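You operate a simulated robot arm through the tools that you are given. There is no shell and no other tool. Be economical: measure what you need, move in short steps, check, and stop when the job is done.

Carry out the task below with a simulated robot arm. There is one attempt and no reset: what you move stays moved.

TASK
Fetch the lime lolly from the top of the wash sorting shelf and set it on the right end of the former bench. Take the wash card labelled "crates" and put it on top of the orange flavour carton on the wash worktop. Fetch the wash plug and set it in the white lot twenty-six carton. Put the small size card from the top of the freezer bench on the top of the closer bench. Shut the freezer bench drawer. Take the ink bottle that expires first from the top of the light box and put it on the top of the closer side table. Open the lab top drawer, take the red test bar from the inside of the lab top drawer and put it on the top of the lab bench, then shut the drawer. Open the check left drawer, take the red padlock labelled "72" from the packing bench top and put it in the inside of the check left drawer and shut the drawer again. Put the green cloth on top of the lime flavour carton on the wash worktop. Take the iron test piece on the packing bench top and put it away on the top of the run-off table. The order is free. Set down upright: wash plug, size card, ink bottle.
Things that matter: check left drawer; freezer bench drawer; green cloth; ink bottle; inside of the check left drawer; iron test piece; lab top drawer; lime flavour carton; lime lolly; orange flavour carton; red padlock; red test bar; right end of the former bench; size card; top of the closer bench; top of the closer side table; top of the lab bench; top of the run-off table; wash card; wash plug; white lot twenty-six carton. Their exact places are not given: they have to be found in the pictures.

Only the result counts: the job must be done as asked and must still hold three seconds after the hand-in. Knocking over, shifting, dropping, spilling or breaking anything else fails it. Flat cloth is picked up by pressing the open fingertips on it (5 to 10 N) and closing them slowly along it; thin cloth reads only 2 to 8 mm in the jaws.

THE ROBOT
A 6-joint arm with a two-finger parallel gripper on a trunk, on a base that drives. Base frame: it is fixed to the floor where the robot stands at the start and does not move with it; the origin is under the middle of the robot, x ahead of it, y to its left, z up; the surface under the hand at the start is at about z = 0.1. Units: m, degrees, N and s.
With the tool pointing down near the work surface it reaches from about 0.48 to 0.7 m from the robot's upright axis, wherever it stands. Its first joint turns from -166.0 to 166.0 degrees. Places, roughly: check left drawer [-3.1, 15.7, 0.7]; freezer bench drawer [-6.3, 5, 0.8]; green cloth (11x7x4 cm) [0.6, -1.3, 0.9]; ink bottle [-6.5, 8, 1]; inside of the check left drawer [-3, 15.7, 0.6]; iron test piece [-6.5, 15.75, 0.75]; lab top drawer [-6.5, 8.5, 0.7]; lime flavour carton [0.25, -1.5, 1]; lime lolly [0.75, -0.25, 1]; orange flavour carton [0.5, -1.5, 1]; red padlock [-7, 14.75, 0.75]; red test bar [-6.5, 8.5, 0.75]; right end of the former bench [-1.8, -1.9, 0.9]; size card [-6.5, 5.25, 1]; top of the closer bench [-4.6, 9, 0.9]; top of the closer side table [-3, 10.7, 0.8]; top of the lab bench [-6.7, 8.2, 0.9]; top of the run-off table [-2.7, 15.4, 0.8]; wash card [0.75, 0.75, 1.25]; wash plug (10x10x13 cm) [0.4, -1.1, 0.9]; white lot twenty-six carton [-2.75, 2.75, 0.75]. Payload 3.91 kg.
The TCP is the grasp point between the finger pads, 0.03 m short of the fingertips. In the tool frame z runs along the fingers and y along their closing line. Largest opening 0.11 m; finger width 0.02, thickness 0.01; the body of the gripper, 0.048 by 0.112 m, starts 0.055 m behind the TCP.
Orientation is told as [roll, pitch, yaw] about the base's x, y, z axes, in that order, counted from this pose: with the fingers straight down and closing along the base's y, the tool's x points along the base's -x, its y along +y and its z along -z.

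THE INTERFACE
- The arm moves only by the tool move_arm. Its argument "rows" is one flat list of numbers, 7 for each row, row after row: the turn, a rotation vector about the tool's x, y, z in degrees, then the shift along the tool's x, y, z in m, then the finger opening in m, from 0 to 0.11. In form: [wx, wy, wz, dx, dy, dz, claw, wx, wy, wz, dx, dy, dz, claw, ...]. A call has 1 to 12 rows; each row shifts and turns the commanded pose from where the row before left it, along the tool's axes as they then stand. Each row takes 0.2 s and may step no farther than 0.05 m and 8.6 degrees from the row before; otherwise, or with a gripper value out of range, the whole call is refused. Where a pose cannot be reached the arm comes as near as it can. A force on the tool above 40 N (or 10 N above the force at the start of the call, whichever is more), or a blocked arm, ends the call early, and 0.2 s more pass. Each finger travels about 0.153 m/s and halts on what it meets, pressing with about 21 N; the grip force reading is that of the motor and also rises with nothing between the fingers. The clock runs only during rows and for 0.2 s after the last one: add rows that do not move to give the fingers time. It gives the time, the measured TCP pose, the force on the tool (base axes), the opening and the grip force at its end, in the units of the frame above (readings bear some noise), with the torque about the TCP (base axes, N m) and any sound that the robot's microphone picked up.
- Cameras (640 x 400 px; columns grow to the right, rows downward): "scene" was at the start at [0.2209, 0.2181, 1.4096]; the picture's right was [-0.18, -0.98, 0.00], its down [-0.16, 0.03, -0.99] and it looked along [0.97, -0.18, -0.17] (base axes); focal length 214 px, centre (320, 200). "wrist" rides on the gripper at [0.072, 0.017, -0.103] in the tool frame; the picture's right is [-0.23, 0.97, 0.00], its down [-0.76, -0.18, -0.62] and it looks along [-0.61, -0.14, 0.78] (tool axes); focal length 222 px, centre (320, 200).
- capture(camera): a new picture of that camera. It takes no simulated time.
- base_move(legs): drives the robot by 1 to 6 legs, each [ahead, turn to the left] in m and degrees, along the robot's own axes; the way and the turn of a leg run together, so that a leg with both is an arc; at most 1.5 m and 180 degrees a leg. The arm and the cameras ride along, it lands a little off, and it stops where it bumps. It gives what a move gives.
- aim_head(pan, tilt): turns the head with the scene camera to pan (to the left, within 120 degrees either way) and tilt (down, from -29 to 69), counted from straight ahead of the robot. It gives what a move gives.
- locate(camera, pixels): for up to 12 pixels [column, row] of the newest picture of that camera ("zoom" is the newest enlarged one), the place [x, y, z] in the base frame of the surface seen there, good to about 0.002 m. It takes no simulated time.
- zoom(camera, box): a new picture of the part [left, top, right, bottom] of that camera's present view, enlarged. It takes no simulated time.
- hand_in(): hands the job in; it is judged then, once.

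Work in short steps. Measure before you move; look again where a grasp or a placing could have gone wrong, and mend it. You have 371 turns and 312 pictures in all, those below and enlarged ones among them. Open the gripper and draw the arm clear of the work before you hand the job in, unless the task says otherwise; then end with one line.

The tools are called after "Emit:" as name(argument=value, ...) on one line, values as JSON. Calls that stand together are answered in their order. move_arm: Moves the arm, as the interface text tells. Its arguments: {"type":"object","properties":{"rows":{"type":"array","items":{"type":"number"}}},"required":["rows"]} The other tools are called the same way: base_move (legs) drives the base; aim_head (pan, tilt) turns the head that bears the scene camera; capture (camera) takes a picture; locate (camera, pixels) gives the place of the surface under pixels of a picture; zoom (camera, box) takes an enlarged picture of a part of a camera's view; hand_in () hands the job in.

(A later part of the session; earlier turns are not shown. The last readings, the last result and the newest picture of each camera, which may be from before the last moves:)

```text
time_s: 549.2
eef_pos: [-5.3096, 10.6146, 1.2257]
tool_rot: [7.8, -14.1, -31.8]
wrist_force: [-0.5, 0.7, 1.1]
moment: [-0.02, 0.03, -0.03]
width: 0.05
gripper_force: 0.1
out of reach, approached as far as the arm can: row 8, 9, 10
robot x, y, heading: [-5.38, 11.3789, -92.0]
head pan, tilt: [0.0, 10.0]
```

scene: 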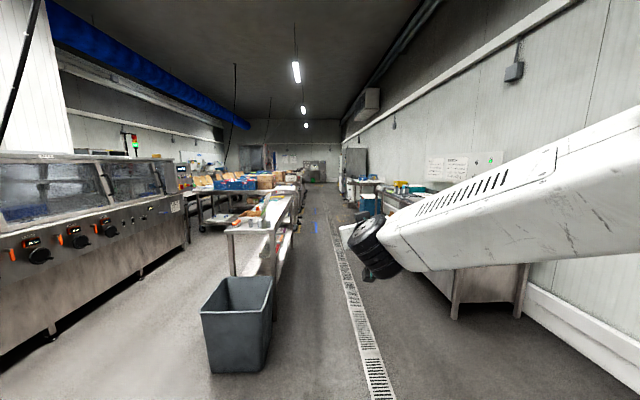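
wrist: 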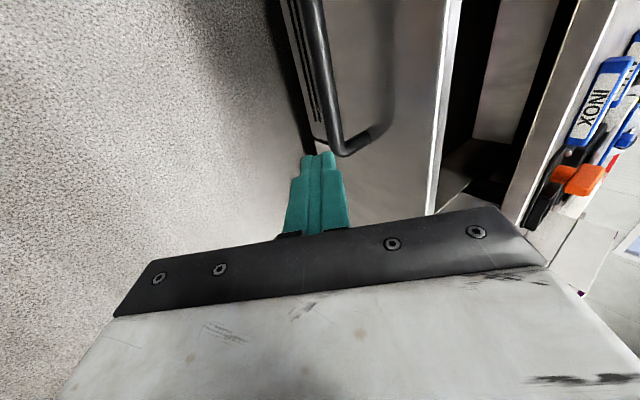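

Still stuck, now leaning left 16°. I look at the wrist to understand which joint is limiting.

Emit:
aim_head(pan=-8, tilt=15)

Emit:
zoom(camera="scene", box=[280, 80, 600, 330])

```text
time_s: 549.9
eef_pos: [-5.3085, 10.6169, 1.2259]
tool_rot: [7.8, -14.1, -31.8]
wrist_force: [-0.3, -0.2, -0.5]
moment: [0.01, 0.01, -0.01]
width: 0.05
gripper_force: 0.0
robot x, y, heading: [-5.3801, 11.3772, -92.1]
head pan, tilt: [-8.0, 15.0]
```

```text
1.60 times, centred on (440, 205) of scene
```

zoom: 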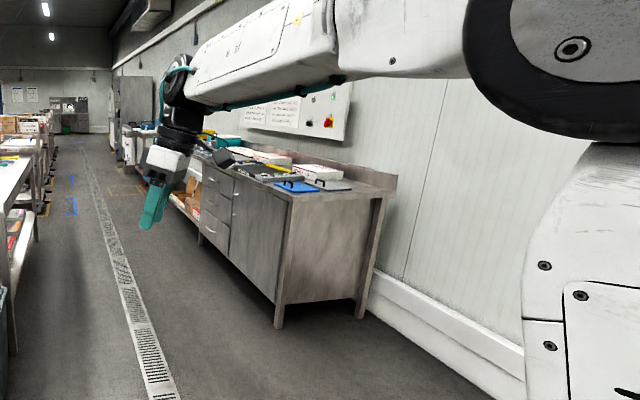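

The forearm's roll (J4) is flipped ~160°. I need to pass the tool exactly through the forearm direction; I measure that direction from points on the forearm.

Emit:
locate(camera="zoom", pixels=[[205, 85], [230, 78], [260, 68], [290, 58], [320, 48], [215, 60], [250, 40], [290, 18], [350, 60], [400, 58], [450, 55], [225, 97]])

```text
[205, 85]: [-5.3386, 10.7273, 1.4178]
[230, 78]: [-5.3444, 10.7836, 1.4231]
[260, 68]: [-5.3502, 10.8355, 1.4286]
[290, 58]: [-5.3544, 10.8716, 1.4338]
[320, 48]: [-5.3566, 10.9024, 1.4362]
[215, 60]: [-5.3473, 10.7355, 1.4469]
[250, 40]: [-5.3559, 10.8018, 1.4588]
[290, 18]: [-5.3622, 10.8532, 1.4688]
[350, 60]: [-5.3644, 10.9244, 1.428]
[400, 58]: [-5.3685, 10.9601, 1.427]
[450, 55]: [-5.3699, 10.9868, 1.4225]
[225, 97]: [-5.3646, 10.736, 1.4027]
```

Forearm direction ≈(0.11,−0.98,−0.14). I rotate the tool about the wrist centre straight toward that direction (72° of about 80°), then re-measure.

Emit:
move_arm(rows=[6.58, -4.55, 0, -0.0166, -0.024, -0.002, 0.05, 6.58, -4.55, 0, -0.0166, -0.024, -0.002, 0.05, 6.58, -4.55, 0, -0.0166, -0.024, -0.002, 0.05, 6.58, -4.55, 0, -0.0166, -0.024, -0.002, 0.05, 6.58, -4.55, 0, -0.0166, -0.024, -0.002, 0.05, 6.58, -4.55, 0, -0.0166, -0.024, -0.002, 0.05, 6.58, -4.55, 0, -0.0166, -0.024, -0.002, 0.05, 6.58, -4.55, 0, -0.0166, -0.024, -0.002, 0.05])

Emit:
zoom(camera="scene", box=[280, 60, 600, 260])

```text
time_s: 551.7
eef_pos: [-5.3276, 10.4295, 1.3439]
tool_rot: [-55.3, -46.5, -15.6]
wrist_force: [0.7, 0.5, -0.6]
moment: [0.01, -0.02, 0.0]
width: 0.0502
gripper_force: 0.1
robot x, y, heading: [-5.3798, 11.3784, -91.8]
head pan, tilt: [-8.0, 15.0]
```

```text
2.00 times, centred on (440, 160) of scene
```

zoom: 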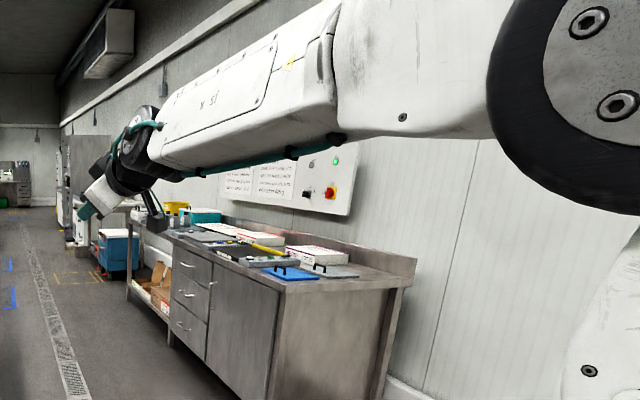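

Emit:
locate(camera="zoom", pixels=[[180, 150], [220, 143], [260, 135], [300, 125], [180, 100], [220, 78], [260, 55], [300, 32], [355, 100], [400, 90], [440, 80], [130, 165]])

```text
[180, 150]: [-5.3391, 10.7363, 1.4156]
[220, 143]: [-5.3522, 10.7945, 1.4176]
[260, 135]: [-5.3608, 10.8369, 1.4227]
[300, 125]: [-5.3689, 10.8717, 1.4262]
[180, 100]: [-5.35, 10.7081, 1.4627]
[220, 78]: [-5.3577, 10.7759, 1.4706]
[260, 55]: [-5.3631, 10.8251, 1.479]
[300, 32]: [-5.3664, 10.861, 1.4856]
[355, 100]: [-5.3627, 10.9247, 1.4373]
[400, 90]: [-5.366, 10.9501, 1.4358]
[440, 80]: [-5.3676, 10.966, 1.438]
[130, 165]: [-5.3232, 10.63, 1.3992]
```

Aligned estimate: 16° remain. I go straight through the forearm line and 32° beyond.

Emit:
move_arm(rows=[6.41, -4.79, 0, -0.0175, -0.0234, -0.002, 0.05, 6.41, -4.79, 0, -0.0175, -0.0234, -0.002, 0.05, 6.41, -4.79, 0, -0.0175, -0.0234, -0.002, 0.05, 6.41, -4.79, 0, -0.0175, -0.0234, -0.002, 0.05, 6.41, -4.79, 0, -0.0175, -0.0234, -0.002, 0.05, 6.41, -4.79, 0, -0.0175, -0.0234, -0.002, 0.05])

Emit:
zoom(camera="scene", box=[280, 60, 600, 260])

```text
time_s: 553.1
eef_pos: [-5.3598, 10.4256, 1.5111]
tool_rot: [-125.1, -46.6, 25.1]
wrist_force: [0.6, -0.9, 0.5]
moment: [0.05, 0.0, 0.01]
width: 0.0501
gripper_force: 0.1
out of reach, approached as far as the arm can: row 2, 4, 6
robot x, y, heading: [-5.3805, 11.3788, -92.1]
head pan, tilt: [-8.0, 15.0]
```

```text
2.00 times, centred on (440, 160) of scene
```

zoom: 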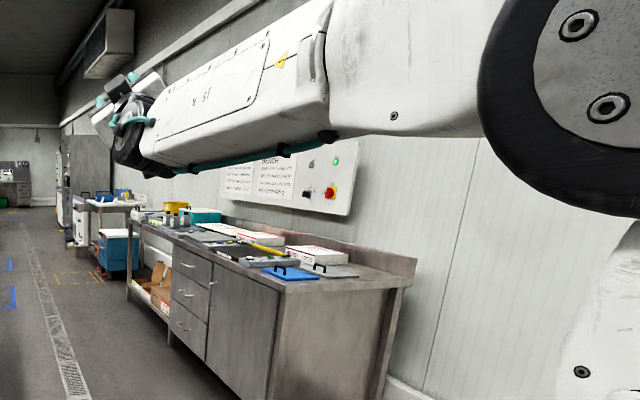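

The wrist passed through cleanly (tool now bent up). I roll it about the forearm axis (up→right→down).

Emit:
move_arm(rows=[2.46, 3.44, 6.78, 0.0131, -0.0083, -0.0006, 0.05, 2.46, 3.44, 6.78, 0.0131, -0.0083, -0.0006, 0.05, 2.46, 3.44, 6.78, 0.0131, -0.0083, -0.0006, 0.05, 2.46, 3.44, 6.78, 0.0131, -0.0083, -0.0006, 0.05, 2.46, 3.44, 6.78, 0.0131, -0.0083, -0.0006, 0.05, 2.46, 3.44, 6.78, 0.0131, -0.0083, -0.0006, 0.05, 2.46, 3.44, 6.78, 0.0131, -0.0083, -0.0006, 0.05, 2.46, 3.44, 6.78, 0.0131, -0.0083, -0.0006, 0.05, 2.46, 3.44, 6.78, 0.0131, -0.0083, -0.0006, 0.05, 2.46, 3.44, 6.78, 0.0131, -0.0083, -0.0006, 0.05, 2.46, 3.44, 6.78, 0.0131, -0.0083, -0.0006, 0.05, 2.46, 3.44, 6.78, 0.0131, -0.0083, -0.0006, 0.05])

Emit:
zoom(camera="scene", box=[280, 60, 600, 260])

```text
time_s: 555.7
eef_pos: [-5.4372, 10.4347, 1.3631]
tool_rot: [67.7, -37.8, 170.6]
wrist_force: [-0.2, -0.5, 0.0]
moment: [-0.01, -0.02, 0.02]
width: 0.05
gripper_force: 0.0
robot x, y, heading: [-5.384, 11.3796, -92.1]
head pan, tilt: [-8.0, 15.0]
```

```text
2.00 times, centred on (440, 160) of scene
```

zoom: 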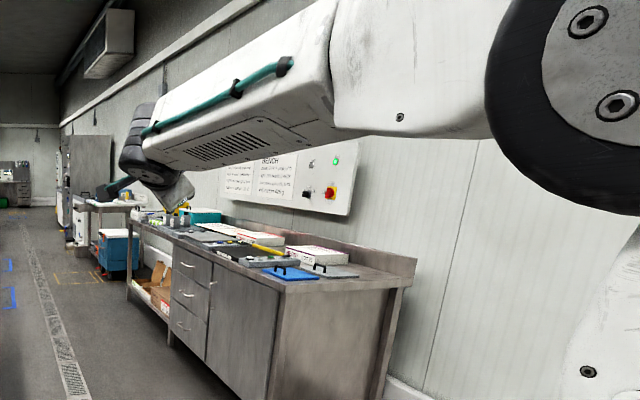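

It's unwinding (cable now on top). Continue another 56°.

Emit:
move_arm(rows=[2.46, 3.44, 6.78, 0.0131, -0.0083, -0.0006, 0.05, 2.46, 3.44, 6.78, 0.0131, -0.0083, -0.0006, 0.05, 2.46, 3.44, 6.78, 0.0131, -0.0083, -0.0006, 0.05, 2.46, 3.44, 6.78, 0.0131, -0.0083, -0.0006, 0.05, 2.46, 3.44, 6.78, 0.0131, -0.0083, -0.0006, 0.05, 2.46, 3.44, 6.78, 0.0131, -0.0083, -0.0006, 0.05, 2.46, 3.44, 6.78, 0.0131, -0.0083, -0.0006, 0.05])

Emit:
zoom(camera="scene", box=[280, 60, 600, 260])

```text
time_s: 557.3
eef_pos: [-5.3577, 10.4567, 1.2962]
tool_rot: [49.8, 15.0, 166.7]
wrist_force: [0.0, 0.0, -0.6]
moment: [0.02, 0.01, 0.03]
width: 0.0503
gripper_force: 0.1
robot x, y, heading: [-5.3814, 11.3777, -92.2]
head pan, tilt: [-8.0, 15.0]
```

```text
2.00 times, centred on (440, 160) of scene
```

zoom: 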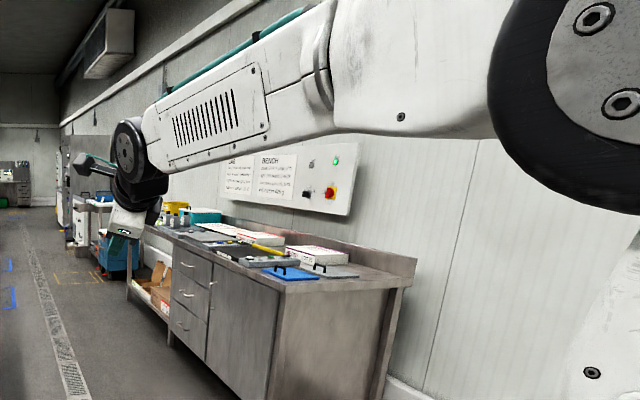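

Wrist is back in its normal configuration. I bring the tool upright about the wrist centre.

Emit:
move_arm(rows=[8.3, 0, 0, 0, -0.03, -0.002, 0.05, 8.3, 0, 0, 0, -0.03, -0.002, 0.05, 8.3, 0, 0, 0, -0.03, -0.002, 0.05, 8.3, 0, 0, 0, -0.03, -0.002, 0.05, 8.3, 0, 0, 0, -0.03, -0.002, 0.05, 8.3, 0, 0, 0, -0.03, -0.002, 0.05, 0, -7.5, 0, 0, 0, 0, 0.05, 0, -7.5, 0, 0, 0, 0, 0.05])

```text
time_s: 559.1
eef_pos: [-5.305, 10.6044, 1.224]
tool_rot: [0.1, -0.2, 166.6]
wrist_force: [-0.1, 0.9, -0.4]
moment: [-0.01, 0.04, -0.01]
width: 0.0501
gripper_force: 0.1
robot x, y, heading: [-5.3814, 11.3737, -92.0]
head pan, tilt: [-8.0, 15.0]
```

Tool is vertical again. Raise slightly and drive to the lab bench (y≈8.2), turning to face west.

Emit:
move_arm(rows=[0, 0, 0, 0, -0.02, -0.04, 0.05, 0, 0, 0, 0, -0.03, -0.04, 0.05, 0, 0, 0, 0, -0.03, -0.03, 0.05])

Emit:
base_move(legs=[[1.5, 0], [1.5, 0], [0, -88]])

Emit:
aim_head(pan=0, tilt=22)

Emit:
capture(camera="scene")

```text
time_s: 559.9
eef_pos: [-5.2851, 10.6824, 1.333]
tool_rot: [0.1, -0.2, 166.7]
wrist_force: [-0.1, 0.0, -1.1]
moment: [0.07, 0.01, 0.0]
width: 0.0499
gripper_force: 0.1
robot x, y, heading: [-5.3823, 11.3793, -92.3]
head pan, tilt: [-8.0, 15.0]
```

```text
time_s: 578.2
eef_pos: [-6.2408, 8.2747, 1.333]
tool_rot: [0.1, -0.1, 76.8]
wrist_force: [0.8, 0.3, -0.3]
moment: [-0.02, -0.03, 0.01]
width: 0.0497
gripper_force: 0.1
robot x, y, heading: [-5.5443, 8.3732, 178.2]
head pan, tilt: [-8.0, 15.0]
```

```text
time_s: 578.9
eef_pos: [-6.2402, 8.2744, 1.3332]
tool_rot: [0.2, -0.1, 76.8]
wrist_force: [0.5, 0.9, -0.1]
moment: [-0.04, 0.0, 0.02]
width: 0.05
gripper_force: 0.2
robot x, y, heading: [-5.5443, 8.3734, 178.1]
head pan, tilt: [0.0, 22.0]
```

```text
147 pictures are left
```

scene: 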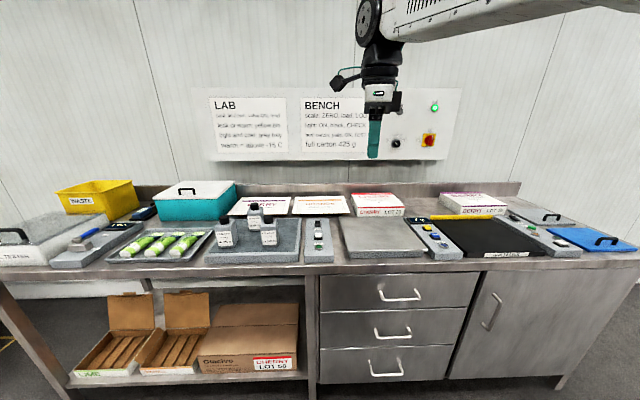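

Great: three ink bottles on the light box (225–268,230), and a stack of three drawers. Zoom on the bottles' labels and drawers.

Emit:
zoom(camera="scene", box=[200, 195, 310, 265])

Emit:
zoom(camera="scene", box=[300, 190, 520, 330])

```text
5.71 times, centred on (255, 230) of scene
```

zoom: 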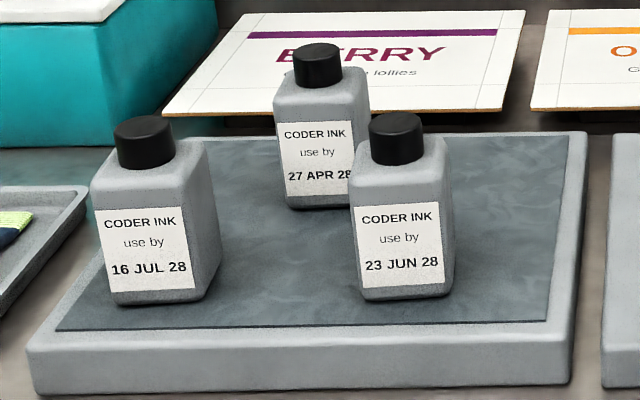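

```text
2.86 times, centred on (410, 260) of scene
```

zoom: 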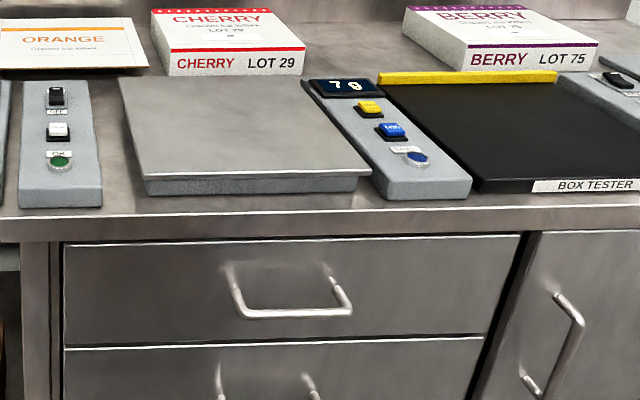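

First to expire: 27 APR 28 (the back-middle bottle). I locate the bottles and the top-drawer handle.

Emit:
locate(camera="scene", pixels=[[254, 205], [254, 215], [247, 215], [262, 212], [225, 222], [270, 222], [255, 222], [230, 205], [400, 297], [385, 294], [417, 294], [400, 288]])

Emit:
locate(camera="scene", pixels=[[360, 272], [470, 275], [400, 268], [325, 300], [398, 305], [382, 240], [250, 260], [300, 215], [440, 350], [400, 275], [320, 245], [340, 258]])

```text
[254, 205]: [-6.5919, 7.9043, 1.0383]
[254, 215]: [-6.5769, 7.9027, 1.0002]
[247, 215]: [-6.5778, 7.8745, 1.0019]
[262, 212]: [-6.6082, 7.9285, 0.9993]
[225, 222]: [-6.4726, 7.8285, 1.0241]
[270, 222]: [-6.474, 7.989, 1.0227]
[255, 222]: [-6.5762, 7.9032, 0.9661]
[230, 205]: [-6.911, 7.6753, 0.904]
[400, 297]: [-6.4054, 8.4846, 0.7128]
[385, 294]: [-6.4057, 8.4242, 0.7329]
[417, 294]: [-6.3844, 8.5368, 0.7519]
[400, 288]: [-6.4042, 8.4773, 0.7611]
```

```text
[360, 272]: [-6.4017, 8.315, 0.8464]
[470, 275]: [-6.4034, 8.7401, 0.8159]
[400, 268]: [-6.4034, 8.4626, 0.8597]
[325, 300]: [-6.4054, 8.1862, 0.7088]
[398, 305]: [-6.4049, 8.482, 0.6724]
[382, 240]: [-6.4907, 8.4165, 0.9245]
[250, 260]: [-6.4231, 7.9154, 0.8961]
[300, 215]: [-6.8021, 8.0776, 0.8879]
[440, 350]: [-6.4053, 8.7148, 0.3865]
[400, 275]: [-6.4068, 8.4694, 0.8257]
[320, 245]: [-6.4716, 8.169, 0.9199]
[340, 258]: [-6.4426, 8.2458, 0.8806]
```

Emit:
zoom(camera="scene", box=[360, 265, 440, 315])

Emit:
locate(camera="zoom", pixels=[[320, 265], [320, 271], [320, 277], [250, 268], [400, 268], [200, 240], [430, 215], [320, 283], [165, 180], [470, 170]])

```text
8.00 times, centred on (400, 290) of scene
```

zoom: 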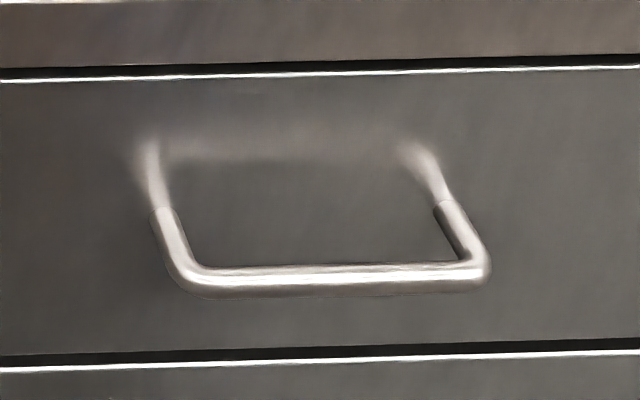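

```text
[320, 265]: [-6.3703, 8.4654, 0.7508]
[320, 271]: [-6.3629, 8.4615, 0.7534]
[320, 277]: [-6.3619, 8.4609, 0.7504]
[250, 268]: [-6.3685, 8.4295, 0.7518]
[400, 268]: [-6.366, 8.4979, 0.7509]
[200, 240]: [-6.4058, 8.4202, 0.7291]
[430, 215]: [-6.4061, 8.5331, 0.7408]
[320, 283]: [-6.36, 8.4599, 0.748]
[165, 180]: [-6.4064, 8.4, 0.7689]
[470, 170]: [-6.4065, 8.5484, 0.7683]
```

Handle bar centre ≈(−6.365, 8.465, 0.748), panel at −6.406. I back 0.08 m and bring the tool down in front with closing across the bar.

Emit:
base_move(legs=[[-0.08, 1.8]])

Emit:
move_arm(rows=[0, 0, -7, 0, 0, 0.03, 0.04, 0, 0, -8, 0, 0, 0.03, 0.04, 0, 0, 0, -0.0173, 0.0145, 0.038, 0.04, 0, 0, 0, -0.0173, 0.0145, 0.038, 0.04, 0, 0, 0, -0.0173, 0.0145, 0.038, 0.04, 0, 0, 0, -0.0173, 0.0145, 0.038, 0.04, 0, 0, 0, -0.0173, 0.0145, 0.038, 0.04, 0, 0, 0, -0.0173, 0.0145, 0.038, 0.04, 0, 0, 0, -0.0173, 0.0145, 0.038, 0.04, 0, 0, 0, -0.0173, 0.0145, 0.038, 0.04, 0, 0, 0, -0.0173, 0.0145, 0.038, 0.04, 0, 0, 0, -0.0173, 0.0145, 0.03, 0.04])

```text
time_s: 579.9
eef_pos: [-6.1546, 8.2502, 1.3332]
tool_rot: [0.2, -0.2, 78.5]
wrist_force: [0.8, 0.4, -0.1]
moment: [0.02, 0.05, 0.03]
width: 0.05
gripper_force: 0.1
robot x, y, heading: [-5.4608, 8.3724, 179.7]
head pan, tilt: [0.0, 22.0]
```

```text
time_s: 582.5
eef_pos: [-6.3113, 8.4159, 0.8987]
tool_rot: [0.2, -0.1, 93.6]
wrist_force: [0.2, -0.1, 0.3]
moment: [0.0, 0.02, 0.0]
width: 0.0397
gripper_force: 0.0
robot x, y, heading: [-5.4614, 8.3687, 179.5]
head pan, tilt: [0.0, 22.0]
```

Emit:
move_arm(rows=[0, 0, 3.6, -0.025, 0, 0, 0.04, -7, 0, 0, -0.025, 0, 0, 0.04, -7, 0, 0, 0, 0, 0, 0.04, -7, 0, 0, 0, 0, 0, 0.04, -7, 0, 0, 0, 0, 0, 0.04, 0, 0, 0, 0, 0, 0, 0.04])

Emit:
capture(camera="wrist")

```text
time_s: 583.9
eef_pos: [-6.3128, 8.466, 0.9016]
tool_rot: [28.2, -0.2, 89.9]
wrist_force: [0.3, -0.3, 0.2]
moment: [-0.03, -0.01, -0.01]
width: 0.0399
gripper_force: 0.0
robot x, y, heading: [-5.462, 8.3705, 179.8]
head pan, tilt: [0.0, 22.0]
```

```text
143 pictures are left
```

wrist: 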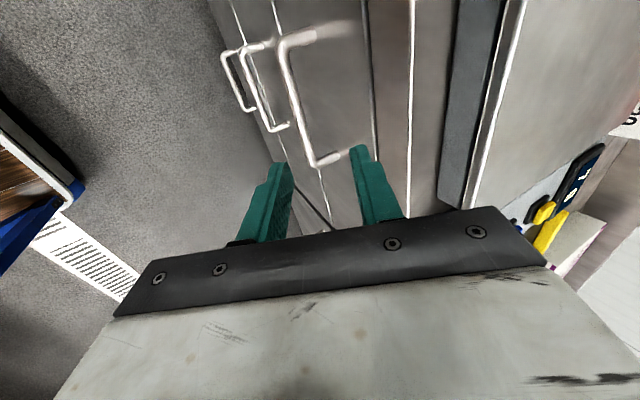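

Emit:
locate(camera="wrist", pixels=[[292, 80], [289, 80], [296, 80], [303, 125], [312, 160], [286, 55], [350, 60], [375, 60], [395, 60]])

```text
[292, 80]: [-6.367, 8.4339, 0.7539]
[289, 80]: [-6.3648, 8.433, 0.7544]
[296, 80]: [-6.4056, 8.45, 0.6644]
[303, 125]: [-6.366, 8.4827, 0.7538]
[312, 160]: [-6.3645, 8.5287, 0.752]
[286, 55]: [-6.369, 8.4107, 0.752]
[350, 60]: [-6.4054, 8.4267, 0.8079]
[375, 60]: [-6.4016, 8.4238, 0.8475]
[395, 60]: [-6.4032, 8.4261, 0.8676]
```

Approach along the tool axis to straddle the bar.

Emit:
move_arm(rows=[0, 0, 0, 0, -0.0248, 0, 0.038, 0, 0, 0, 0, 0, 0.04, 0.038, 0, 0, 0, 0, 0, 0.04, 0.038, 0, 0, 0, 0, 0, 0.03, 0.038, 0, 0, 0, 0, 0, 0, 0.038])

Emit:
capture(camera="wrist")

```text
time_s: 585.1
eef_pos: [-6.3413, 8.4673, 0.7944]
tool_rot: [28.1, -0.3, 89.9]
wrist_force: [0.5, 0.1, -0.6]
moment: [-0.01, 0.0, 0.05]
width: 0.0379
gripper_force: 0.1
robot x, y, heading: [-5.4633, 8.3695, 179.6]
head pan, tilt: [0.0, 22.0]
```

```text
142 pictures are left
```

wrist: 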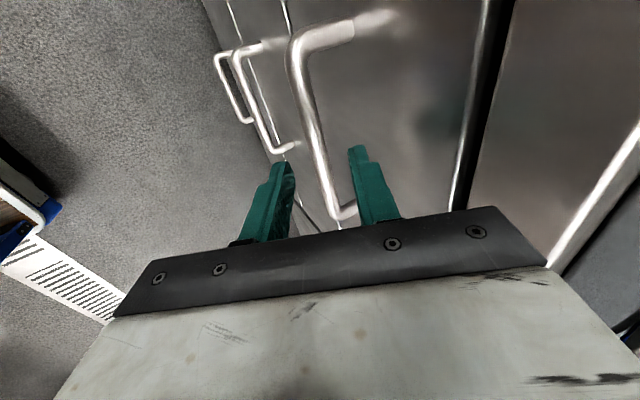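

Bar is centred. Advance 33 mm and close.

Emit:
move_arm(rows=[0, 0, 0, 0, 0, 0.017, 0.038, 0, 0, 0, 0, 0, 0.016, 0.038, 0, 0, 0, 0, 0, 0, 0.025, 0, 0, 0, 0, 0, 0, 0.012, 0, 0, 0, 0, 0, 0, 0.004, 0, 0, 0, 0, 0, 0, 0.004])

Emit:
base_move(legs=[[-0.12, 0]])

Emit:
capture(camera="scene")

```text
time_s: 586.5
eef_pos: [-6.356, 8.4678, 0.7628]
tool_rot: [27.9, -0.1, 89.9]
wrist_force: [29.5, 0.3, -12.2]
moment: [0.42, -0.61, 0.35]
width: 0.0136
gripper_force: 45.0
robot x, y, heading: [-5.4623, 8.3667, 179.8]
head pan, tilt: [0.0, 22.0]
```

```text
time_s: 587.8
eef_pos: [-6.2381, 8.4676, 0.7631]
tool_rot: [28.0, -0.1, 89.9]
wrist_force: [-0.5, 5.3, -35.8]
moment: [0.43, -0.28, 0.29]
width: 0.014
gripper_force: 44.8
robot x, y, heading: [-5.3427, 8.3711, 179.5]
head pan, tilt: [0.0, 22.0]
```

```text
141 pictures are left
```

scene: 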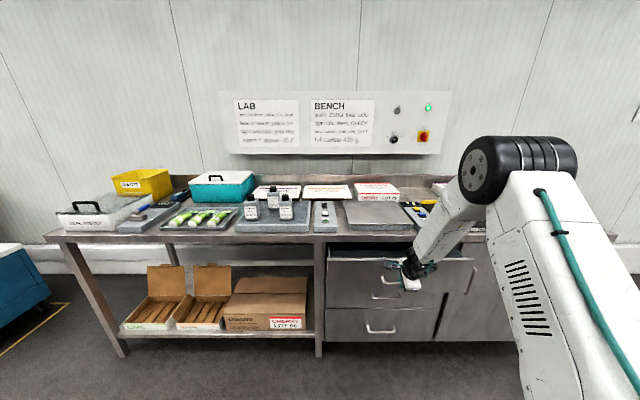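

Drawer follows. I pull another 0.12 m (the closer bench is behind me at x≈−4.76).

Emit:
base_move(legs=[[-0.12, 0]])

Emit:
move_arm(rows=[0, 0, 0, 0, 0, 0, 0.025, 0, 0, 0, 0, 0, 0, 0.04, 0, 0, 0, 0, 0, 0, 0.04, 0, 0, 0, 0, 0, -0.03, 0.04, 0, 0, 0, 0, 0, -0.04, 0.04, 0, 0, 0, 0, 0, -0.045, 0.04, 0, 0, 0, 0, 0, -0.045, 0.04])

Emit:
aim_head(pan=-5, tilt=32)

Emit:
capture(camera="scene")

Emit:
capture(camera="wrist")

```text
time_s: 589.0
eef_pos: [-6.1168, 8.4679, 0.7626]
tool_rot: [28.0, -0.1, 89.9]
wrist_force: [-0.1, -6.7, -17.5]
moment: [0.24, -0.16, 0.37]
width: 0.0136
gripper_force: 45.1
robot x, y, heading: [-5.2181, 8.3693, 179.9]
head pan, tilt: [0.0, 22.0]
```

```text
time_s: 590.6
eef_pos: [-6.0439, 8.4682, 0.9049]
tool_rot: [28.0, -0.1, 89.9]
wrist_force: [-0.6, -0.9, -1.0]
moment: [0.03, -0.03, -0.02]
width: 0.0402
gripper_force: 0.0
robot x, y, heading: [-5.2167, 8.3692, 179.8]
head pan, tilt: [0.0, 22.0]
```

```text
time_s: 591.3
eef_pos: [-6.0424, 8.4689, 0.904]
tool_rot: [28.0, 0.0, 89.8]
wrist_force: [0.6, -0.7, -1.2]
moment: [-0.02, 0.0, 0.0]
width: 0.0402
gripper_force: 0.1
robot x, y, heading: [-5.2182, 8.3724, 179.8]
head pan, tilt: [-5.0, 32.0]
```

```text
140 pictures are left
```

scene: 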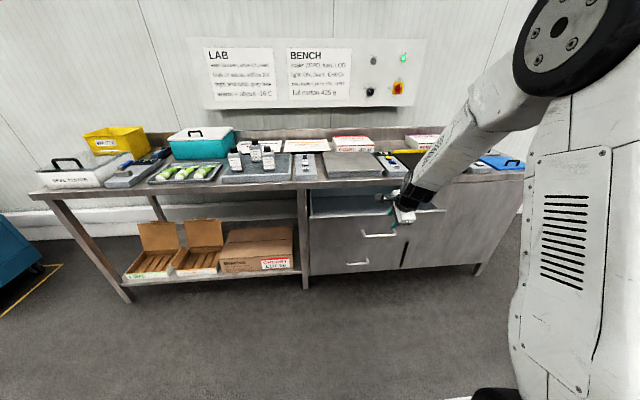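

```text
139 pictures are left
```

wrist: 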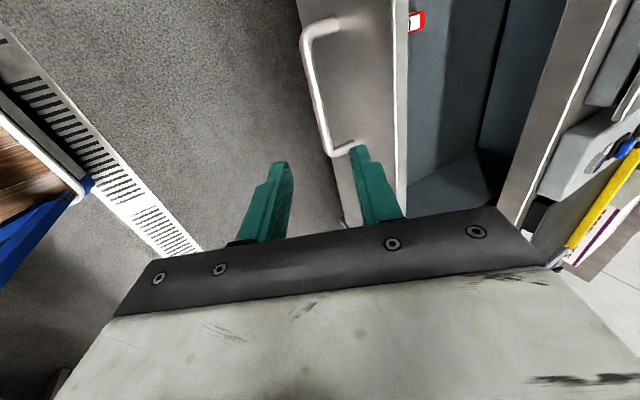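

Drawer is open 0.24 m; a red bar end shows at (416,20). I raise and level the tool to look down into the drawer.

Emit:
move_arm(rows=[0, 0, 0, 0, 0, -0.045, 0.06, 7, 0, 0, 0.03, 0, -0.045, 0.06, 7, 0, 0, 0.03, 0, -0.045, 0.06, 7, 0, 0, 0.03, 0, -0.045, 0.06, 7, 0, 0, 0.03, 0, -0.03, 0.06, 0, 0, 0, 0.04, 0.04, 0, 0.06, 0, 0, 0, 0, 0.04, 0, 0.06, 0, 0, 0, 0, 0.04, 0, 0.06])

Emit:
capture(camera="wrist")

```text
refused: row 2 steps farther than a row can; nothing moved
```

```text
138 pictures are left
```

wrist: 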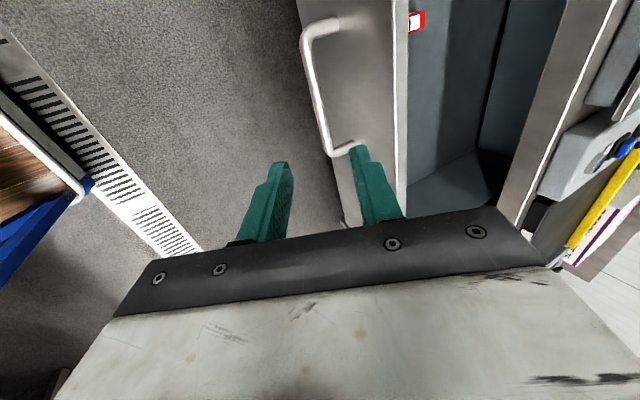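

Emit:
move_arm(rows=[0, 0, 0, 0, 0, -0.045, 0.06, 7, 0, 0, 0.025, 0, -0.035, 0.06, 7, 0, 0, 0.025, 0, -0.035, 0.06, 7, 0, 0, 0.025, 0, -0.035, 0.06, 7, 0, 0, 0.025, 0, -0.035, 0.06, 0, 0, 0, 0.03, 0.035, 0, 0.06, 0, 0, 0, 0.02, 0.04, 0, 0.06, 0, 0, 0, 0, 0.045, 0, 0.06])

Emit:
capture(camera="wrist")

```text
time_s: 593.1
eef_pos: [-6.1014, 8.317, 1.076]
tool_rot: [0.1, -0.2, 89.9]
wrist_force: [0.6, 0.0, 1.4]
moment: [-0.03, 0.01, 0.01]
width: 0.0598
gripper_force: 0.0
robot x, y, heading: [-5.2156, 8.3696, 179.9]
head pan, tilt: [-5.0, 32.0]
```

```text
137 pictures are left
```

wrist: 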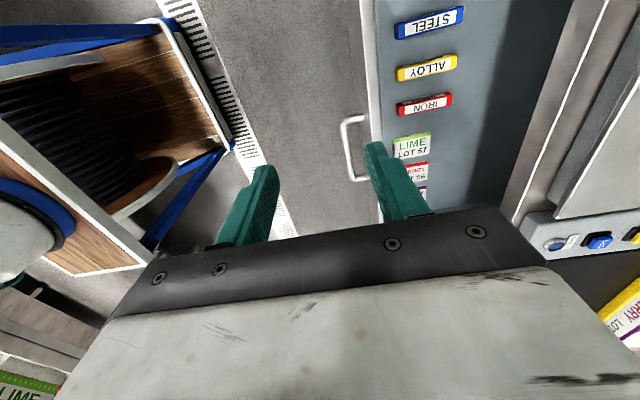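

The drawer has STEEL (blue), ALLOY (yellow) and IRON (red) bars lying along x. I measure the red one.

Emit:
zoom(camera="wrist", box=[370, 0, 520, 140])

Emit:
locate(camera="wrist", pixels=[[424, 104], [398, 108], [451, 99], [424, 96], [424, 112], [425, 76], [412, 135], [450, 120], [470, 100], [378, 110], [428, 68], [427, 60]])

```text
2.86 times, centred on (445, 70) of wrist
```

zoom: 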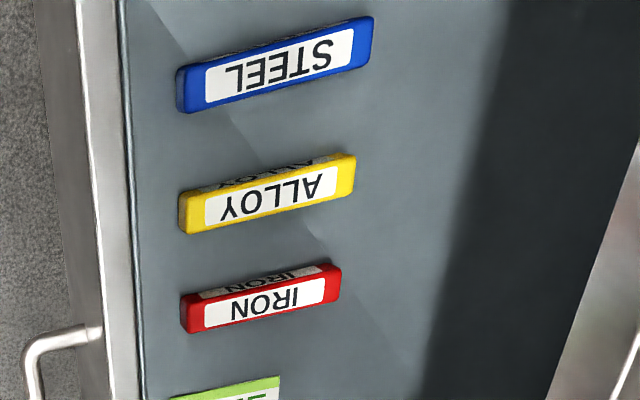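

```text
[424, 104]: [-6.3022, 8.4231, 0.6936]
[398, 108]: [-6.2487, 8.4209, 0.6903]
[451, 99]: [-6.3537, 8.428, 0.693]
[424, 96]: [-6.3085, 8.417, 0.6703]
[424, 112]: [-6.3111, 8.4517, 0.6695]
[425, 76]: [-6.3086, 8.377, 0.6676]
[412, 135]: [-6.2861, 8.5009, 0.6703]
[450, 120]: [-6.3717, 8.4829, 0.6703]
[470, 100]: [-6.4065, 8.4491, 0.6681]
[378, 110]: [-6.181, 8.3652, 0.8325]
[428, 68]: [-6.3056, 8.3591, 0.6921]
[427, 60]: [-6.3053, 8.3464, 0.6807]
```

Red bar: centre ≈(−6.302, 8.425), z 0.67–0.694. I drive 0.2 m forward and rotate the tool to close along y.

Emit:
base_move(legs=[[0.2, 0]])

Emit:
move_arm(rows=[0, 0, -8.2, 0, 0, 0, 0.06, 0, 0, -8.2, 0, 0, 0, 0.06, 0, 0, -8.2, 0, 0, 0, 0.06, 0, 0, -8.2, 0, 0, 0, 0.06, 0, 0, -8.2, 0, 0, 0, 0.06, 0, 0, -8.2, 0, 0, 0, 0.06, 0, 0, -8.2, 0, 0, 0, 0.06, 0, 0, -8.2, 0, 0, 0, 0.06, 0, 0, -8.2, 0, 0, 0, 0.06, 0, 0, -8.2, 0, 0, 0, 0.06, 0, 0, -8.2, 0, 0, 0, 0.06])

```text
time_s: 594.7
eef_pos: [-6.3011, 8.3224, 1.075]
tool_rot: [0.0, 0.0, 89.6]
wrist_force: [0.0, -0.4, -0.7]
moment: [0.0, 0.01, 0.02]
width: 0.0602
gripper_force: 0.1
robot x, y, heading: [-5.4187, 8.3704, 179.4]
head pan, tilt: [-5.0, 32.0]
```

```text
time_s: 597.1
eef_pos: [-6.302, 8.3237, 1.076]
tool_rot: [-0.1, 0.1, 179.8]
wrist_force: [0.0, 1.1, 0.3]
moment: [-0.01, 0.0, 0.02]
width: 0.0601
gripper_force: 0.0
robot x, y, heading: [-5.4196, 8.3706, 179.5]
head pan, tilt: [-5.0, 32.0]
```

Emit:
move_arm(rows=[0, 0, 0, 0.001, -0.0253, 0.01, 0.055, 0, 0, 0, 0.001, -0.0253, 0.01, 0.055, 0, 0, 0, 0.001, -0.0253, 0.04, 0.055, 0, 0, 0, 0.001, -0.0253, 0.04, 0.055, 0, 0, 0, 0, 0, 0.045, 0.055, 0, 0, 0, 0, 0, 0.045, 0.055, 0, 0, 0, 0, 0, 0.03, 0.055, 0, 0, 0, 0, 0, 0, 0.055])

Emit:
capture(camera="wrist")

```text
time_s: 598.9
eef_pos: [-6.2966, 8.4257, 0.8552]
tool_rot: [-0.2, 0.1, 179.8]
wrist_force: [0.5, 0.7, 0.5]
moment: [-0.01, 0.04, -0.01]
width: 0.0547
gripper_force: 0.0
robot x, y, heading: [-5.4214, 8.3709, 179.5]
head pan, tilt: [-5.0, 32.0]
```

```text
135 pictures are left
```

wrist: 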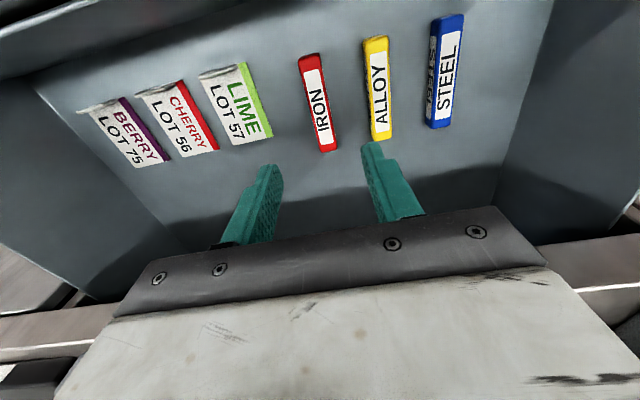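

Emit:
locate(camera="wrist", pixels=[[319, 100], [309, 100], [330, 98], [306, 58], [329, 148], [372, 95], [350, 100], [240, 90], [263, 100], [380, 137], [470, 240], [90, 320]])

```text
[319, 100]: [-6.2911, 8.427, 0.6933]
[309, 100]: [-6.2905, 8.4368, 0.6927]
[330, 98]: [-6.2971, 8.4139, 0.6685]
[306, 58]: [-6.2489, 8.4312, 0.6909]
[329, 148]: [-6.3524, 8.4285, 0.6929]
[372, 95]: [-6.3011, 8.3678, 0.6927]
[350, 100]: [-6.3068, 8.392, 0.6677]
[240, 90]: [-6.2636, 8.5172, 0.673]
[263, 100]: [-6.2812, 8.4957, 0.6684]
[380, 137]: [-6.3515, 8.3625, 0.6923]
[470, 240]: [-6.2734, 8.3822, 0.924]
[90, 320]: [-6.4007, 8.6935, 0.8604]
```

Aligned (bar centre y≈8.427). Descend to z≈0.705 and close.

Emit:
move_arm(rows=[0, 0, 0, 0, -0.001, 0.04, 0.055, 0, 0, 0, 0, 0, 0.04, 0.055, 0, 0, 0, 0, 0, 0.04, 0.055, 0, 0, 0, 0, 0, 0.02, 0.055, 0, 0, 0, 0, 0, 0.01, 0.055, 0, 0, 0, 0, 0, 0, 0.055, 0, 0, 0, 0, 0, 0, 0.035, 0, 0, 0, 0, 0, 0, 0.02, 0, 0, 0, 0, 0, 0, 0.01, 0, 0, 0, 0, 0, 0, 0.01])

```text
time_s: 601.1
eef_pos: [-6.2962, 8.4278, 0.7049]
tool_rot: [-0.1, 0.0, 179.8]
wrist_force: [-0.3, -0.3, -0.3]
moment: [0.01, -0.01, -0.02]
width: 0.0235
gripper_force: 21.0
robot x, y, heading: [-5.4193, 8.3727, 179.5]
head pan, tilt: [-5.0, 32.0]
```

Gripped (23.5 mm). Lift clear and look for a free spot on the bench top.

Emit:
move_arm(rows=[0, 0, 0, 0, 0, -0.03, 0.01, 0, 0, 0, 0, 0, -0.045, 0.01, 0, 0, 0, 0, 0, -0.045, 0.01, 0, 0, 0, 0, 0, -0.045, 0.01, 0, 0, 0, 0, 0, -0.045, 0.01, 0, 0, 0, 0, 0, -0.045, 0.01, 0, 0, 0, 0, 0, -0.045, 0.01, 0, 0, 0, 0.02, 0, -0.04, 0.01, 0, 0, 0, 0.03, 0, -0.03, 0.01, 0, 0, 0, 0.03, 0, -0.02, 0.01])

Emit:
aim_head(pan=-2, tilt=28)

Emit:
zoom(camera="scene", box=[180, 130, 460, 290])

Emit:
capture(camera="wrist")

```text
time_s: 603.3
eef_pos: [-6.2168, 8.4235, 1.0951]
tool_rot: [-0.2, 0.1, 179.9]
wrist_force: [-0.3, 0.0, -0.8]
moment: [-0.01, -0.06, -0.02]
width: 0.0236
gripper_force: 21.5
robot x, y, heading: [-5.4187, 8.3731, 179.6]
head pan, tilt: [-5.0, 32.0]
```

```text
time_s: 604.0
eef_pos: [-6.2166, 8.4239, 1.0953]
tool_rot: [-0.1, 0.0, 179.7]
wrist_force: [-0.1, 1.0, -1.2]
moment: [0.0, -0.02, 0.06]
width: 0.0234
gripper_force: 21.2
robot x, y, heading: [-5.4224, 8.3713, 179.5]
head pan, tilt: [-2.0, 28.0]
```

```text
2.29 times, centred on (320, 210) of scene
```

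zoom: 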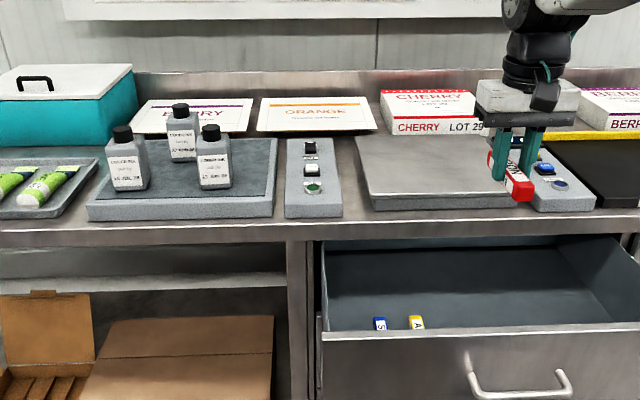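

```text
133 pictures are left
```

wrist: 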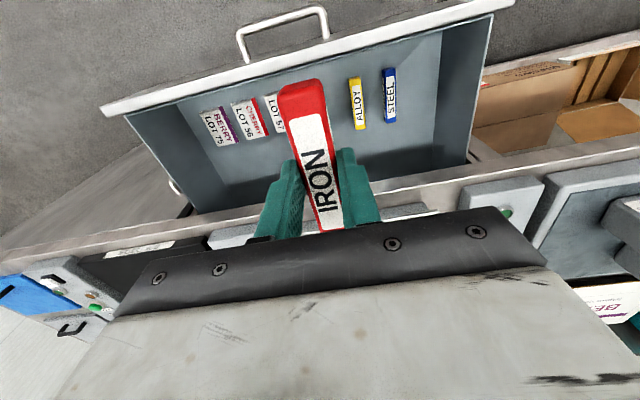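

There is a strip between the small device (right edge ~340,200) and the scale (left edge ~370,200). I measure it.

Emit:
locate(camera="zoom", pixels=[[340, 195], [343, 213], [370, 205], [356, 145], [336, 145], [352, 200], [345, 165], [345, 140], [375, 195], [352, 212], [360, 170], [333, 190]])

```text
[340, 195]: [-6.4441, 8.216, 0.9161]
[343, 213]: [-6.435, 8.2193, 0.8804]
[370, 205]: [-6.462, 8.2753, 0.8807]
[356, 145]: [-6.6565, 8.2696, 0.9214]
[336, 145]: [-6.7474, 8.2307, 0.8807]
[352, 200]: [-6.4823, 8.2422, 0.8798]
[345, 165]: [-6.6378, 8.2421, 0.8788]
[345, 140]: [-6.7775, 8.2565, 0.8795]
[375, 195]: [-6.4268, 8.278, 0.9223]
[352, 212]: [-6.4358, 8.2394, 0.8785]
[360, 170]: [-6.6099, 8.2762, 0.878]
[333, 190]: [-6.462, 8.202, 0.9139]
```

The strip is y≈8.218–8.274, at bench level z=0.88, wide enough for the bar lengthwise. I drive 0.24 m forward (drawer front stays clear) and position above it.

Emit:
base_move(legs=[[0.22, 0]])

Emit:
move_arm(rows=[0, 0, 0, -0.019, 0.0438, 0, 0.01, 0, 0, 0, -0.019, 0.0438, 0, 0.01, 0, 0, 0, -0.019, 0.0438, 0.01, 0.01, 0, 0, 0, -0.019, 0.0438, 0.02, 0.01, 0, 0, 0, 0, 0, 0.03, 0.01, 0, 0, 0, 0, 0, 0, 0.01])

Emit:
capture(camera="wrist")

Emit:
zoom(camera="scene", box=[200, 110, 460, 290])

```text
time_s: 605.6
eef_pos: [-6.4362, 8.4244, 1.0957]
tool_rot: [-0.2, 0.0, 179.9]
wrist_force: [0.2, -0.8, -0.8]
moment: [-0.01, 0.02, 0.02]
width: 0.0234
gripper_force: 20.7
robot x, y, heading: [-5.6447, 8.3729, 179.4]
head pan, tilt: [-2.0, 28.0]
```

```text
refused: row 4 steps farther than a row can; nothing moved
```

```text
132 pictures are left
```

wrist: 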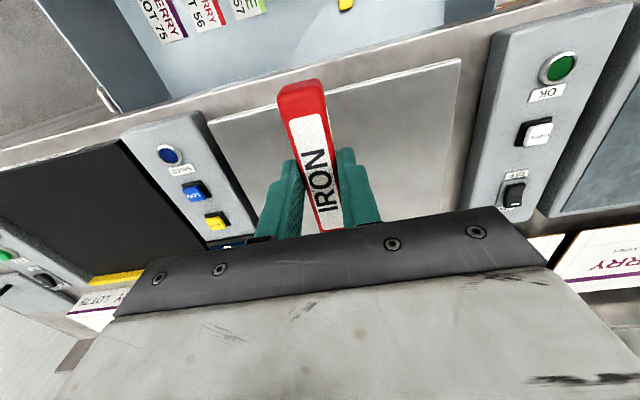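

```text
2.22 times, centred on (330, 200) of scene
```

zoom: 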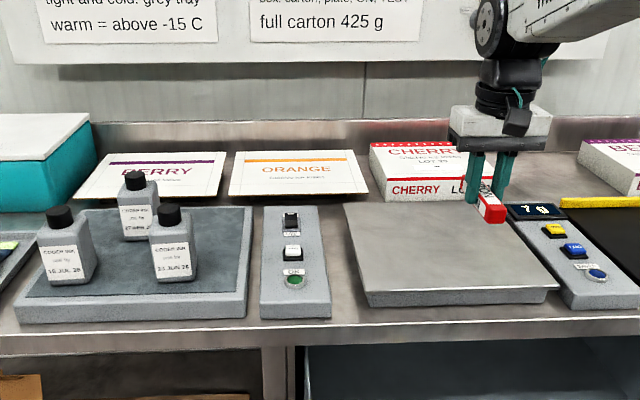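

I refine the strip edges from the wrist view, then move over it.

Emit:
locate(camera="wrist", pixels=[[452, 100], [446, 140], [482, 100], [468, 140], [476, 160], [455, 180], [462, 120], [487, 60]])

Emit:
move_arm(rows=[0, 0, 0, -0.0158, 0.0358, 0, 0.01, 0, 0, 0, -0.0158, 0.0358, 0, 0.01, 0, 0, 0, -0.0158, 0.0358, 0, 0.01, 0, 0, 0, -0.0158, 0.0358, 0.01, 0.01, 0, 0, 0, -0.0158, 0.0358, 0.02, 0.01, 0, 0, 0, 0, 0, 0.03, 0.01, 0, 0, 0, 0, 0, 0, 0.01])

Emit:
capture(camera="wrist")

Emit:
zoom(camera="scene", box=[260, 110, 420, 270])

```text
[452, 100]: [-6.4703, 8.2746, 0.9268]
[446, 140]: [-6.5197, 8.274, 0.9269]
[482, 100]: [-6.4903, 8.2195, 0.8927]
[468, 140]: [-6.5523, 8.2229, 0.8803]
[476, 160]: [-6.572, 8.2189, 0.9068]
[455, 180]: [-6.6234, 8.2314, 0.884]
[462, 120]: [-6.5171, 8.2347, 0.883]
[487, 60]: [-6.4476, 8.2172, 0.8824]
```

```text
time_s: 607.2
eef_pos: [-6.5168, 8.2454, 1.0343]
tool_rot: [-0.1, -0.1, 180.0]
wrist_force: [0.0, 0.1, -0.1]
moment: [0.03, -0.01, 0.01]
width: 0.0233
gripper_force: 20.9
robot x, y, heading: [-5.6458, 8.3722, 179.4]
head pan, tilt: [-2.0, 28.0]
```

```text
130 pictures are left
```

wrist: 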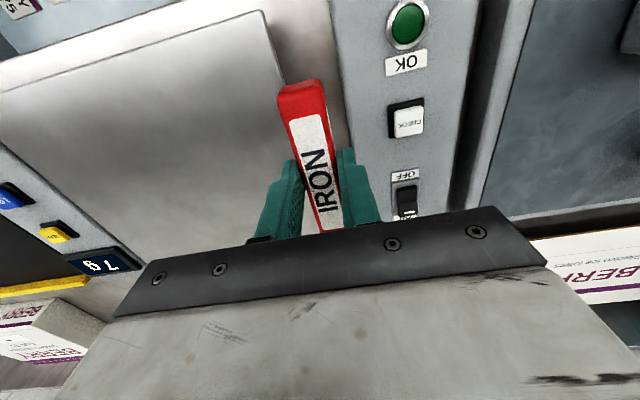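

```text
2.50 times, centred on (340, 190) of scene
```

zoom: 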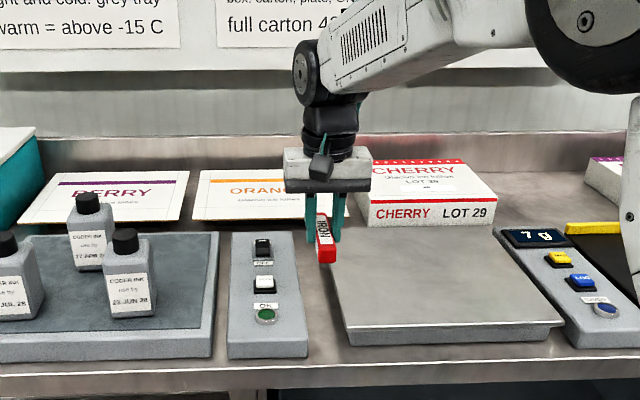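

Strip centre 8.2465, TCP y 8.2454. I descend to z≈0.955 and re-check alignment.

Emit:
move_arm(rows=[0, 0, 0, 0, -0.001, 0.03, 0.01, 0, 0, 0, 0, 0, 0.03, 0.01, 0, 0, 0, 0, 0, 0.018, 0.01, 0, 0, 0, 0, 0, 0, 0.01])

Emit:
capture(camera="wrist")

Emit:
zoom(camera="scene", box=[290, 160, 400, 260])

```text
time_s: 608.2
eef_pos: [-6.5171, 8.2464, 0.9555]
tool_rot: [-0.1, -0.1, 180.0]
wrist_force: [0.0, 0.3, 0.0]
moment: [-0.01, 0.01, 0.01]
width: 0.0229
gripper_force: 21.2
robot x, y, heading: [-5.6367, 8.371, 179.5]
head pan, tilt: [-2.0, 28.0]
```

```text
128 pictures are left
```

wrist: 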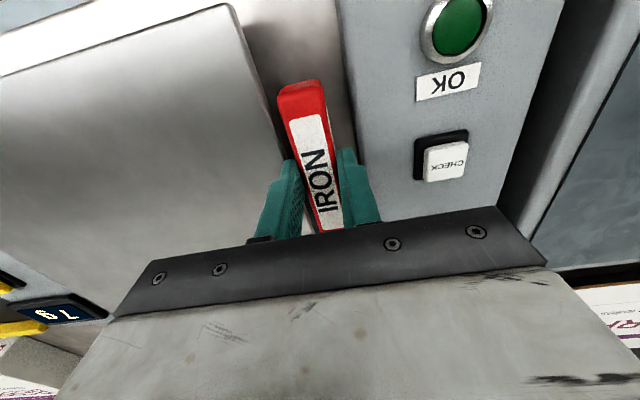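

```text
4.00 times, centred on (345, 210) of scene
```

zoom: 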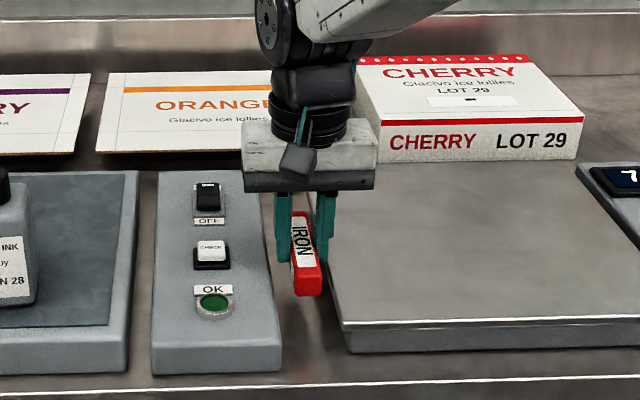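

It fits between device and scale. I lower the remaining ~37 mm in small steps.

Emit:
move_arm(rows=[0, 0, 0, 0, 0, 0.012, 0.01, 0, 0, 0, 0, 0, 0.012, 0.01, 0, 0, 0, 0, 0, 0.008, 0.01, 0, 0, 0, 0, 0, 0.003, 0.01, 0, 0, 0, 0, 0, 0, 0.01])

```text
time_s: 609.4
eef_pos: [-6.514, 8.2467, 0.9241]
tool_rot: [-0.1, -0.3, 179.9]
wrist_force: [3.9, -0.5, 35.7]
moment: [0.88, -0.23, -0.11]
width: 0.0232
gripper_force: 21.5
robot x, y, heading: [-5.6386, 8.3723, 179.6]
head pan, tilt: [-2.0, 28.0]
```

Contact 36 N, 8 mm early, with the load on the +y side (finger near the scale edge). I raise 12 mm, look, and shift slightly toward the device.

Emit:
move_arm(rows=[0, 0, 0, 0, 0, -0.012, 0.01, 0, 0, 0, 0, 0.003, 0, 0.01, 0, 0, 0, 0, 0, 0, 0.01])

Emit:
zoom(camera="scene", box=[310, 190, 380, 250])

Emit:
zoom(camera="wrist", box=[220, 60, 420, 240])

```text
time_s: 610.2
eef_pos: [-6.5171, 8.2437, 0.9338]
tool_rot: [-0.2, 0.2, 179.9]
wrist_force: [0.5, -0.7, -0.7]
moment: [-0.01, -0.01, 0.0]
width: 0.0231
gripper_force: 20.5
robot x, y, heading: [-5.6423, 8.3708, 179.4]
head pan, tilt: [-2.0, 28.0]
```

```text
6.67 times, centred on (345, 220) of scene
```

zoom: 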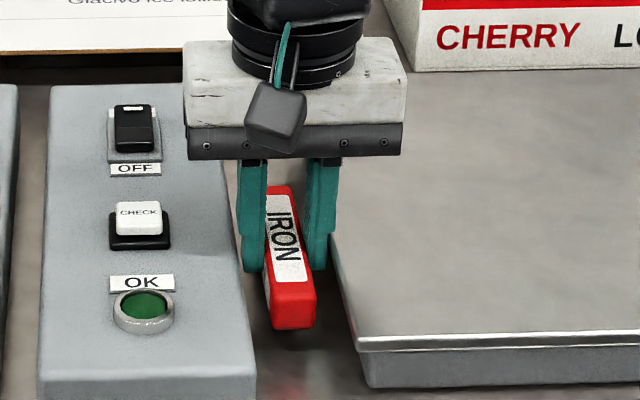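

```text
2.22 times, centred on (320, 150) of wrist
```

zoom: 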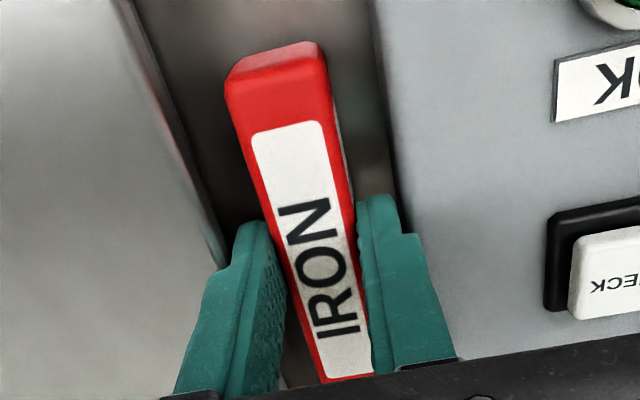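

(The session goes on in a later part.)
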